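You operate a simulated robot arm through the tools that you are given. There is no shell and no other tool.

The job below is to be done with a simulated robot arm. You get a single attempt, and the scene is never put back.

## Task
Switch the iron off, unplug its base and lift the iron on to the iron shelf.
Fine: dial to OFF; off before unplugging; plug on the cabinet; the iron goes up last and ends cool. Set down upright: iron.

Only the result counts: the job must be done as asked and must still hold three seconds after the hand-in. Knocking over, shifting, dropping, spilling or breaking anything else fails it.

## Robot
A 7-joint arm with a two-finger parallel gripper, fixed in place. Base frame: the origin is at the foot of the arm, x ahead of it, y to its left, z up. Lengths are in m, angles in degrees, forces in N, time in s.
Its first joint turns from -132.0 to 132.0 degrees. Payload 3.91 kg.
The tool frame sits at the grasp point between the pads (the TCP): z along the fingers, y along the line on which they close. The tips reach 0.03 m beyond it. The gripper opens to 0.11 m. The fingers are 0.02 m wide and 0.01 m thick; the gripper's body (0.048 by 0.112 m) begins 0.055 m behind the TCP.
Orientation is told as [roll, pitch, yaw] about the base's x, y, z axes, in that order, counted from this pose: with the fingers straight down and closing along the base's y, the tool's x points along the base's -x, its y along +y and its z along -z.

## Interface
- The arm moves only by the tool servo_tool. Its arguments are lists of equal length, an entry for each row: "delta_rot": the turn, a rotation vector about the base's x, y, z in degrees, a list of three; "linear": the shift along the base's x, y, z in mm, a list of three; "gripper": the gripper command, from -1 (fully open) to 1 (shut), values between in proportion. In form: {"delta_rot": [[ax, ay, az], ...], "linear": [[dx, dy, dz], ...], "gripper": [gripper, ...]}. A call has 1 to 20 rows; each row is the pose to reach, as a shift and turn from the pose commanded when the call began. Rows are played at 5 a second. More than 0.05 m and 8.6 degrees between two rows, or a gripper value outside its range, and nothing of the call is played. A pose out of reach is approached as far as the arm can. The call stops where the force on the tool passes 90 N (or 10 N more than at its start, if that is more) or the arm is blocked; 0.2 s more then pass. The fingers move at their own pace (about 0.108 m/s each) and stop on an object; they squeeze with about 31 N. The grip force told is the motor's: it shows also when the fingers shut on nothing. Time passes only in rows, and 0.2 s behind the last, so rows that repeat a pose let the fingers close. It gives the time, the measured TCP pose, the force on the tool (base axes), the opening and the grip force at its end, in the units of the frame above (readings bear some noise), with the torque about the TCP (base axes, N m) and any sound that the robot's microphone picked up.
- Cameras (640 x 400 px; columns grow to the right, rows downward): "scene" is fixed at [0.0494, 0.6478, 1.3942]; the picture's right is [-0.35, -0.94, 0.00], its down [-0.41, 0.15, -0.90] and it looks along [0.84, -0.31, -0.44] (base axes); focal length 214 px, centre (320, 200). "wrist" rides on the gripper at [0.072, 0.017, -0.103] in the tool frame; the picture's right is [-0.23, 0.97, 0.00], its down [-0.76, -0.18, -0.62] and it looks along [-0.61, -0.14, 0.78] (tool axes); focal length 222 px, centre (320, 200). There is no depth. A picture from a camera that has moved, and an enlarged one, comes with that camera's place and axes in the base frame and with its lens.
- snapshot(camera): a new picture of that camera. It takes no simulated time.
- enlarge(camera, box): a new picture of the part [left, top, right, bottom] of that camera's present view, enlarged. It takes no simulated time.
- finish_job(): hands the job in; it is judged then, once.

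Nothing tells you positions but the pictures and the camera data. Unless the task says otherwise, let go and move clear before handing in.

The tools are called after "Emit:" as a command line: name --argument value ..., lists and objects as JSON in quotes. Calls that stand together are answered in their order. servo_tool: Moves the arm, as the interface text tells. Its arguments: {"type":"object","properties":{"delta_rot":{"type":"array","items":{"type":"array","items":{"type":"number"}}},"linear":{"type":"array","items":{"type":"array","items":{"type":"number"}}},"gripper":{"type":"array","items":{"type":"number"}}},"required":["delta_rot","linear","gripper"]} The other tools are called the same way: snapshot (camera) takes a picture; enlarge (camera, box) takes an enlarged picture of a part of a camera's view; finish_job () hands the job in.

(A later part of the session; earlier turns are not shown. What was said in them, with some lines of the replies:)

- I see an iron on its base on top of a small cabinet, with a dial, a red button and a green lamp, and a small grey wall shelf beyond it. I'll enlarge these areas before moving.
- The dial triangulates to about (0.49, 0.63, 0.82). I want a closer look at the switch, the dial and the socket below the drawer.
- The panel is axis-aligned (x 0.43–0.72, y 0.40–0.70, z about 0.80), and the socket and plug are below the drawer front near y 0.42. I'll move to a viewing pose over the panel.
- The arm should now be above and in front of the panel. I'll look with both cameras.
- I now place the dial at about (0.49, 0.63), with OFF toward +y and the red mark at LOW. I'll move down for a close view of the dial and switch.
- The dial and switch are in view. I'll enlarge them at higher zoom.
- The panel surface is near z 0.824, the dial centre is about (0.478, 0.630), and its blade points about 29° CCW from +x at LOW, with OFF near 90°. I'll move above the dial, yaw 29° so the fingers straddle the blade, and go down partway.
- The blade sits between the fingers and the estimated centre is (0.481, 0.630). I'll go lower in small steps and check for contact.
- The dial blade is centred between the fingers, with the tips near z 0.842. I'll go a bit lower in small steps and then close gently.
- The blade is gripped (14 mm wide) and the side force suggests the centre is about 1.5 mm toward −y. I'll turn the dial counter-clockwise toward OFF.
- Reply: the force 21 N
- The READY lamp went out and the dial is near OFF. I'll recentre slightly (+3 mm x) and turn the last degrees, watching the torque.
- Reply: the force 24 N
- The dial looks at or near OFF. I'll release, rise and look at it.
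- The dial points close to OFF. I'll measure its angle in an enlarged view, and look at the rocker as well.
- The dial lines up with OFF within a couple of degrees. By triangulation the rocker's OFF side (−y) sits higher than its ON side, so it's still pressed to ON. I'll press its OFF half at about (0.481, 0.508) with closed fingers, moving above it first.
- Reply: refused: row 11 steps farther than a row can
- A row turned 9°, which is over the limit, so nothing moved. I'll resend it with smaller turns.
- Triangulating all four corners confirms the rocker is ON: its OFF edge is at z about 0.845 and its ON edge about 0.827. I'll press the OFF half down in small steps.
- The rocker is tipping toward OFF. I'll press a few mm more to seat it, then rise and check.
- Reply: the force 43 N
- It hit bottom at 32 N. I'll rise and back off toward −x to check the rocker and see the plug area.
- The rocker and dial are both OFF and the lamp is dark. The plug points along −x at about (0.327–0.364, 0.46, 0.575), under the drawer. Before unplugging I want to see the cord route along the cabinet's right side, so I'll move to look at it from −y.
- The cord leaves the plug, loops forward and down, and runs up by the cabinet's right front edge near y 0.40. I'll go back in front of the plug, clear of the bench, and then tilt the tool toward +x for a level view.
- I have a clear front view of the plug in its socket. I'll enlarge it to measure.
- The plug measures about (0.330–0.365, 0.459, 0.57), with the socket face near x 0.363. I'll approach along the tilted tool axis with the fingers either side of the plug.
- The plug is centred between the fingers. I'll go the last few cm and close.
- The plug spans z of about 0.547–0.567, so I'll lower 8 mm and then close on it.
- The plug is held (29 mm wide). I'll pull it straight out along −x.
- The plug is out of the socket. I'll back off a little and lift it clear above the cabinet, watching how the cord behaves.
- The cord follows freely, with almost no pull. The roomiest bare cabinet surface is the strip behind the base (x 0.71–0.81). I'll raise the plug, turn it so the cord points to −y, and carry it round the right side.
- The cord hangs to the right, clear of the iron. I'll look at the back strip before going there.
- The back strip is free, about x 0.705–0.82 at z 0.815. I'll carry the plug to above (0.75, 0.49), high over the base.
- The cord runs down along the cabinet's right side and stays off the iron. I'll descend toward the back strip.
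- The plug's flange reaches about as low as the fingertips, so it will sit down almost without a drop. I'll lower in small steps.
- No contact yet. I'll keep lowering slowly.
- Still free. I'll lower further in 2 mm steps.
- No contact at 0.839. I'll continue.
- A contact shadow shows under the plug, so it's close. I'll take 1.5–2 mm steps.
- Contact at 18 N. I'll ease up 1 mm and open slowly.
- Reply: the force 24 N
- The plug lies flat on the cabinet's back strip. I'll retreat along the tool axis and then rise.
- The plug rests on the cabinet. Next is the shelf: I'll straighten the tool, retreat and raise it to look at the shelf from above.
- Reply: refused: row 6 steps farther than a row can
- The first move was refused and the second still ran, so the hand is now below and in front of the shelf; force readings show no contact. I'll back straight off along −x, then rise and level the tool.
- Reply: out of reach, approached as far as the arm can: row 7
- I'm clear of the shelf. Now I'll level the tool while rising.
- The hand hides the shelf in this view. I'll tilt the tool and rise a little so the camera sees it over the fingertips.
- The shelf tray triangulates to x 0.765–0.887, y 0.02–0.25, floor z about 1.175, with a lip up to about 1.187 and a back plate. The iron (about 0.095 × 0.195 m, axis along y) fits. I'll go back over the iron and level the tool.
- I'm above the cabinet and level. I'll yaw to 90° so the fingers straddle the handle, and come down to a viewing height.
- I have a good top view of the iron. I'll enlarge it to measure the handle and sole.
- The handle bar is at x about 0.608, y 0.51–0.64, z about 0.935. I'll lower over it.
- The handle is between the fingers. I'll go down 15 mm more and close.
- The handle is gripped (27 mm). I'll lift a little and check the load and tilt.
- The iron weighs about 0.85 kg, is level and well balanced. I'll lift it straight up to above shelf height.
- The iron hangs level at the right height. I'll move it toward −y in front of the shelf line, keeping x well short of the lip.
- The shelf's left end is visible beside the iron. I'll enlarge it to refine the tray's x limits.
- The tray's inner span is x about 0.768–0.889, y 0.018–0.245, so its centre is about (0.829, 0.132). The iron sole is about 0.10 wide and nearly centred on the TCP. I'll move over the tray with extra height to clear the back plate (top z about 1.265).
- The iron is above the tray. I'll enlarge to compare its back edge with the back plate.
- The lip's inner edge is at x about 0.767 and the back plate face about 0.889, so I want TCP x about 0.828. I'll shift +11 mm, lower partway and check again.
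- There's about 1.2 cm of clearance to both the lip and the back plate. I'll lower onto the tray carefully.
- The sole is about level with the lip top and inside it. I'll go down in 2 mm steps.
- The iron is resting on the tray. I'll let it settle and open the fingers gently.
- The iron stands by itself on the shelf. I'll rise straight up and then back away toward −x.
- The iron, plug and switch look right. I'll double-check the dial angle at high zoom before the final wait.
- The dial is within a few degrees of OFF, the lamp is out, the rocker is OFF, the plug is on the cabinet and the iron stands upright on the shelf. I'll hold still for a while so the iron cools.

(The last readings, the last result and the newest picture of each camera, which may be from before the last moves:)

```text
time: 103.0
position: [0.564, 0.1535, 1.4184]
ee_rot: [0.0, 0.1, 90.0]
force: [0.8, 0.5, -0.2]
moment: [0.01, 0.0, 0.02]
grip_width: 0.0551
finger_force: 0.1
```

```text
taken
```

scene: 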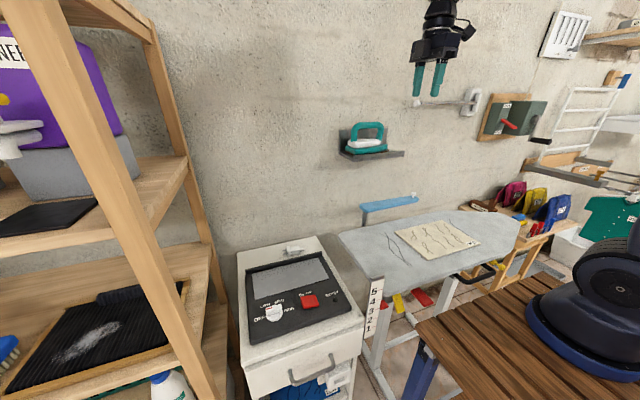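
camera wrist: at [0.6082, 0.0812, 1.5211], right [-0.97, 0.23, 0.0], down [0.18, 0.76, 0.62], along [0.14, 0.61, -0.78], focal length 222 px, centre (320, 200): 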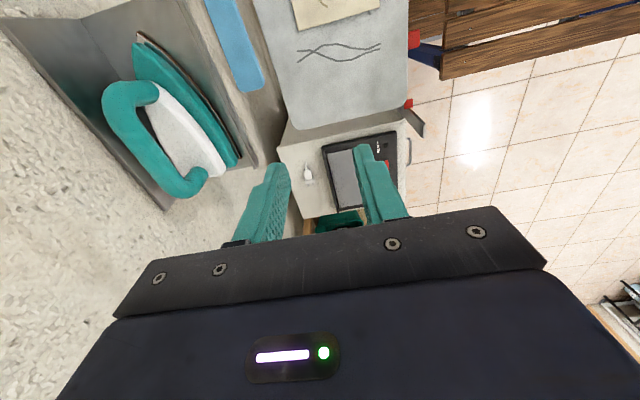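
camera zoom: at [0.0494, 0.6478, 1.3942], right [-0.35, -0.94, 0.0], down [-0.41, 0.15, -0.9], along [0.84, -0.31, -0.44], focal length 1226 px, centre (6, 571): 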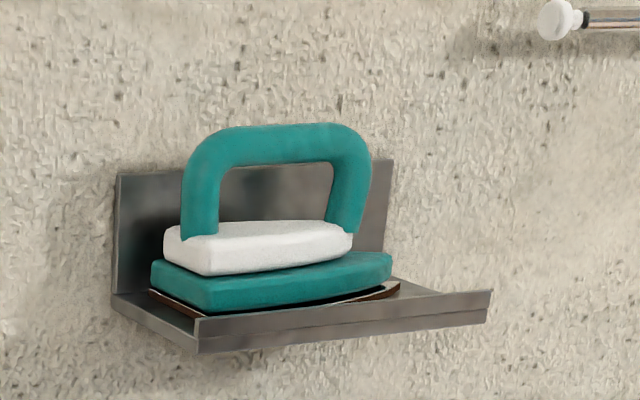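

Everything is stable, with the iron upright on the shelf. I'll wait a bit more for cooling before handing in.

Emit:
servo_tool --delta_rot '[[0, 0, 0], [0, 0, 0], [0, 0, 0], [0, 0, 0], [0, 0, 0], [0, 0, 0], [0, 0, 0], [0, 0, 0], [0, 0, 0], [0, 0, 0], [0, 0, 0], [0, 0, 0], [0, 0, 0], [0, 0, 0], [0, 0, 0], [0, 0, 0], [0, 0, 0], [0, 0, 0], [0, 0, 0], [0, 0, 0]]' --linear '[[0, 0, 0], [0, 0, 0], [0, 0, 0], [0, 0, 0], [0, 0, 0], [0, 0, 0], [0, 0, 0], [0, 0, 0], [0, 0, 0], [0, 0, 0], [0, 0, 0], [0, 0, 0], [0, 0, 0], [0, 0, 0], [0, 0, 0], [0, 0, 0], [0, 0, 0], [0, 0, 0], [0, 0, 0], [0, 0, 0]]' --gripper '[0, 0, 0, 0, 0, 0, 0, 0, 0, 0, 0, 0, 0, 0, 0, 0, 0, 0, 0, 0]'

Emit:
servo_tool --delta_rot '[[0, 0, 0], [0, 0, 0], [0, 0, 0], [0, 0, 0], [0, 0, 0], [0, 0, 0], [0, 0, 0], [0, 0, 0], [0, 0, 0], [0, 0, 0], [0, 0, 0], [0, 0, 0], [0, 0, 0], [0, 0, 0], [0, 0, 0], [0, 0, 0], [0, 0, 0], [0, 0, 0], [0, 0, 0], [0, 0, 0]]' --linear '[[0, 0, 0], [0, 0, 0], [0, 0, 0], [0, 0, 0], [0, 0, 0], [0, 0, 0], [0, 0, 0], [0, 0, 0], [0, 0, 0], [0, 0, 0], [0, 0, 0], [0, 0, 0], [0, 0, 0], [0, 0, 0], [0, 0, 0], [0, 0, 0], [0, 0, 0], [0, 0, 0], [0, 0, 0], [0, 0, 0]]' --gripper '[0, 0, 0, 0, 0, 0, 0, 0, 0, 0, 0, 0, 0, 0, 0, 0, 0, 0, 0, 0]'

Emit:
servo_tool --delta_rot '[[0, 0, 0], [0, 0, 0], [0, 0, 0], [0, 0, 0], [0, 0, 0], [0, 0, 0], [0, 0, 0], [0, 0, 0], [0, 0, 0], [0, 0, 0], [0, 0, 0], [0, 0, 0], [0, 0, 0], [0, 0, 0], [0, 0, 0], [0, 0, 0], [0, 0, 0], [0, 0, 0], [0, 0, 0], [0, 0, 0]]' --linear '[[0, 0, 0], [0, 0, 0], [0, 0, 0], [0, 0, 0], [0, 0, 0], [0, 0, 0], [0, 0, 0], [0, 0, 0], [0, 0, 0], [0, 0, 0], [0, 0, 0], [0, 0, 0], [0, 0, 0], [0, 0, 0], [0, 0, 0], [0, 0, 0], [0, 0, 0], [0, 0, 0], [0, 0, 0], [0, 0, 0]]' --gripper '[0, 0, 0, 0, 0, 0, 0, 0, 0, 0, 0, 0, 0, 0, 0, 0, 0, 0, 0, 0]'

Emit:
servo_tool --delta_rot '[[0, 0, 0], [0, 0, 0], [0, 0, 0], [0, 0, 0], [0, 0, 0], [0, 0, 0], [0, 0, 0], [0, 0, 0], [0, 0, 0], [0, 0, 0], [0, 0, 0], [0, 0, 0], [0, 0, 0], [0, 0, 0], [0, 0, 0], [0, 0, 0], [0, 0, 0], [0, 0, 0], [0, 0, 0], [0, 0, 0]]' --linear '[[0, 0, 0], [0, 0, 0], [0, 0, 0], [0, 0, 0], [0, 0, 0], [0, 0, 0], [0, 0, 0], [0, 0, 0], [0, 0, 0], [0, 0, 0], [0, 0, 0], [0, 0, 0], [0, 0, 0], [0, 0, 0], [0, 0, 0], [0, 0, 0], [0, 0, 0], [0, 0, 0], [0, 0, 0], [0, 0, 0]]' --gripper '[0, 0, 0, 0, 0, 0, 0, 0, 0, 0, 0, 0, 0, 0, 0, 0, 0, 0, 0, 0]'

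Emit:
servo_tool --delta_rot '[[0, 0, 0], [0, 0, 0], [0, 0, 0], [0, 0, 0], [0, 0, 0], [0, 0, 0], [0, 0, 0], [0, 0, 0], [0, 0, 0], [0, 0, 0], [0, 0, 0], [0, 0, 0], [0, 0, 0], [0, 0, 0], [0, 0, 0], [0, 0, 0], [0, 0, 0], [0, 0, 0], [0, 0, 0], [0, 0, 0]]' --linear '[[0, 0, 0], [0, 0, 0], [0, 0, 0], [0, 0, 0], [0, 0, 0], [0, 0, 0], [0, 0, 0], [0, 0, 0], [0, 0, 0], [0, 0, 0], [0, 0, 0], [0, 0, 0], [0, 0, 0], [0, 0, 0], [0, 0, 0], [0, 0, 0], [0, 0, 0], [0, 0, 0], [0, 0, 0], [0, 0, 0]]' --gripper '[0, 0, 0, 0, 0, 0, 0, 0, 0, 0, 0, 0, 0, 0, 0, 0, 0, 0, 0, 0]'

Emit:
servo_tool --delta_rot '[[0, 0, 0], [0, 0, 0], [0, 0, 0], [0, 0, 0], [0, 0, 0], [0, 0, 0], [0, 0, 0], [0, 0, 0], [0, 0, 0], [0, 0, 0], [0, 0, 0], [0, 0, 0], [0, 0, 0], [0, 0, 0], [0, 0, 0], [0, 0, 0], [0, 0, 0], [0, 0, 0], [0, 0, 0], [0, 0, 0]]' --linear '[[0, 0, 0], [0, 0, 0], [0, 0, 0], [0, 0, 0], [0, 0, 0], [0, 0, 0], [0, 0, 0], [0, 0, 0], [0, 0, 0], [0, 0, 0], [0, 0, 0], [0, 0, 0], [0, 0, 0], [0, 0, 0], [0, 0, 0], [0, 0, 0], [0, 0, 0], [0, 0, 0], [0, 0, 0], [0, 0, 0]]' --gripper '[0, 0, 0, 0, 0, 0, 0, 0, 0, 0, 0, 0, 0, 0, 0, 0, 0, 0, 0, 0]'

Emit:
enlarge --camera "scene" --box '[230, 100, 430, 340]'

```text
time: 107.2
position: [0.5634, 0.1532, 1.4182]
ee_rot: [-0.1, 0.0, 90.0]
force: [0.4, 0.4, 0.9]
moment: [-0.01, 0.0, 0.02]
grip_width: 0.0548
finger_force: 0.0
```

```text
time: 111.4
position: [0.5642, 0.1542, 1.4162]
ee_rot: [0.0, 0.0, 90.1]
force: [-0.3, 0.0, 0.3]
moment: [0.03, 0.02, 0.0]
grip_width: 0.055
finger_force: 0.2
```

```text
time: 115.6
position: [0.5635, 0.1539, 1.4189]
ee_rot: [0.0, 0.0, 90.0]
force: [0.1, 0.5, -0.3]
moment: [0.0, 0.01, -0.01]
grip_width: 0.0554
finger_force: 0.1
```

```text
time: 119.8
position: [0.5651, 0.1535, 1.4181]
ee_rot: [-0.1, 0.0, 89.9]
force: [0.2, 0.9, -0.5]
moment: [-0.03, 0.01, -0.02]
grip_width: 0.055
finger_force: 0.0
```

```text
time: 124.0
position: [0.5644, 0.1533, 1.4174]
ee_rot: [-0.1, 0.0, 90.0]
force: [0.2, 0.0, 0.6]
moment: [-0.01, 0.01, 0.03]
grip_width: 0.0553
finger_force: 0.2
```

```text
time: 128.2
position: [0.5642, 0.1542, 1.4178]
ee_rot: [0.1, 0.0, 89.9]
force: [0.1, -0.4, 0.0]
moment: [-0.03, -0.01, -0.01]
grip_width: 0.0549
finger_force: 0.0
```

```text
1.67 times, centred on (330, 220) of scene
camera zoom: at [0.0494, 0.6478, 1.3942], right [-0.35, -0.94, 0.0], down [-0.41, 0.15, -0.9], along [0.84, -0.31, -0.44], focal length 358 px, centre (303, 167)
```

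zoom: 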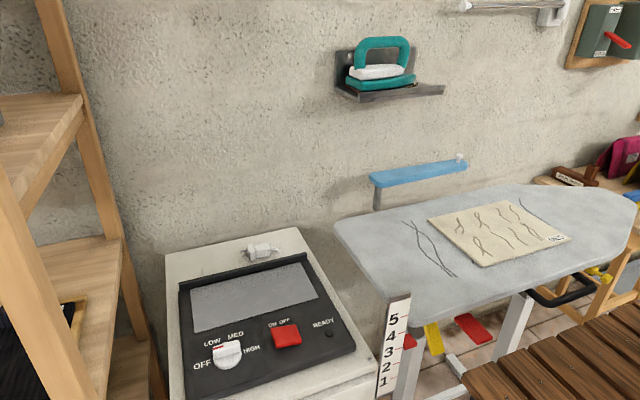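

The dial and switch are OFF, the plug lies on the cabinet, the iron stands upright on its shelf, and the arm is clear. About two minutes have passed since it was switched off, so I'm handing the job in.

Emit:
finish_job

```text
The job is handed in.
```

I handed the job in. The iron is off, its base is unplugged, and the iron stands upright on the iron shelf. I don't have the judge's result.

- **Off:** I turned the dial to OFF and pressed the red switch to OFF before unplugging. The READY lamp went out. The dial sits within about 4° of the OFF mark.
- **Plug:** It lies flat on the cabinet top, on the bare strip behind the iron's base.
- **Iron:** It went up last. It sits sole down in the tray and stayed put in every later view.
- **Cool:** I couldn't measure its temperature. About two minutes passed between switching it off and handing in, and I can't confirm that was long enough.

One move was refused mid-job and the next one still ran, which brought the hand in close under the shelf. The force readings showed no contact, and nothing looked out of place in the later pictures.
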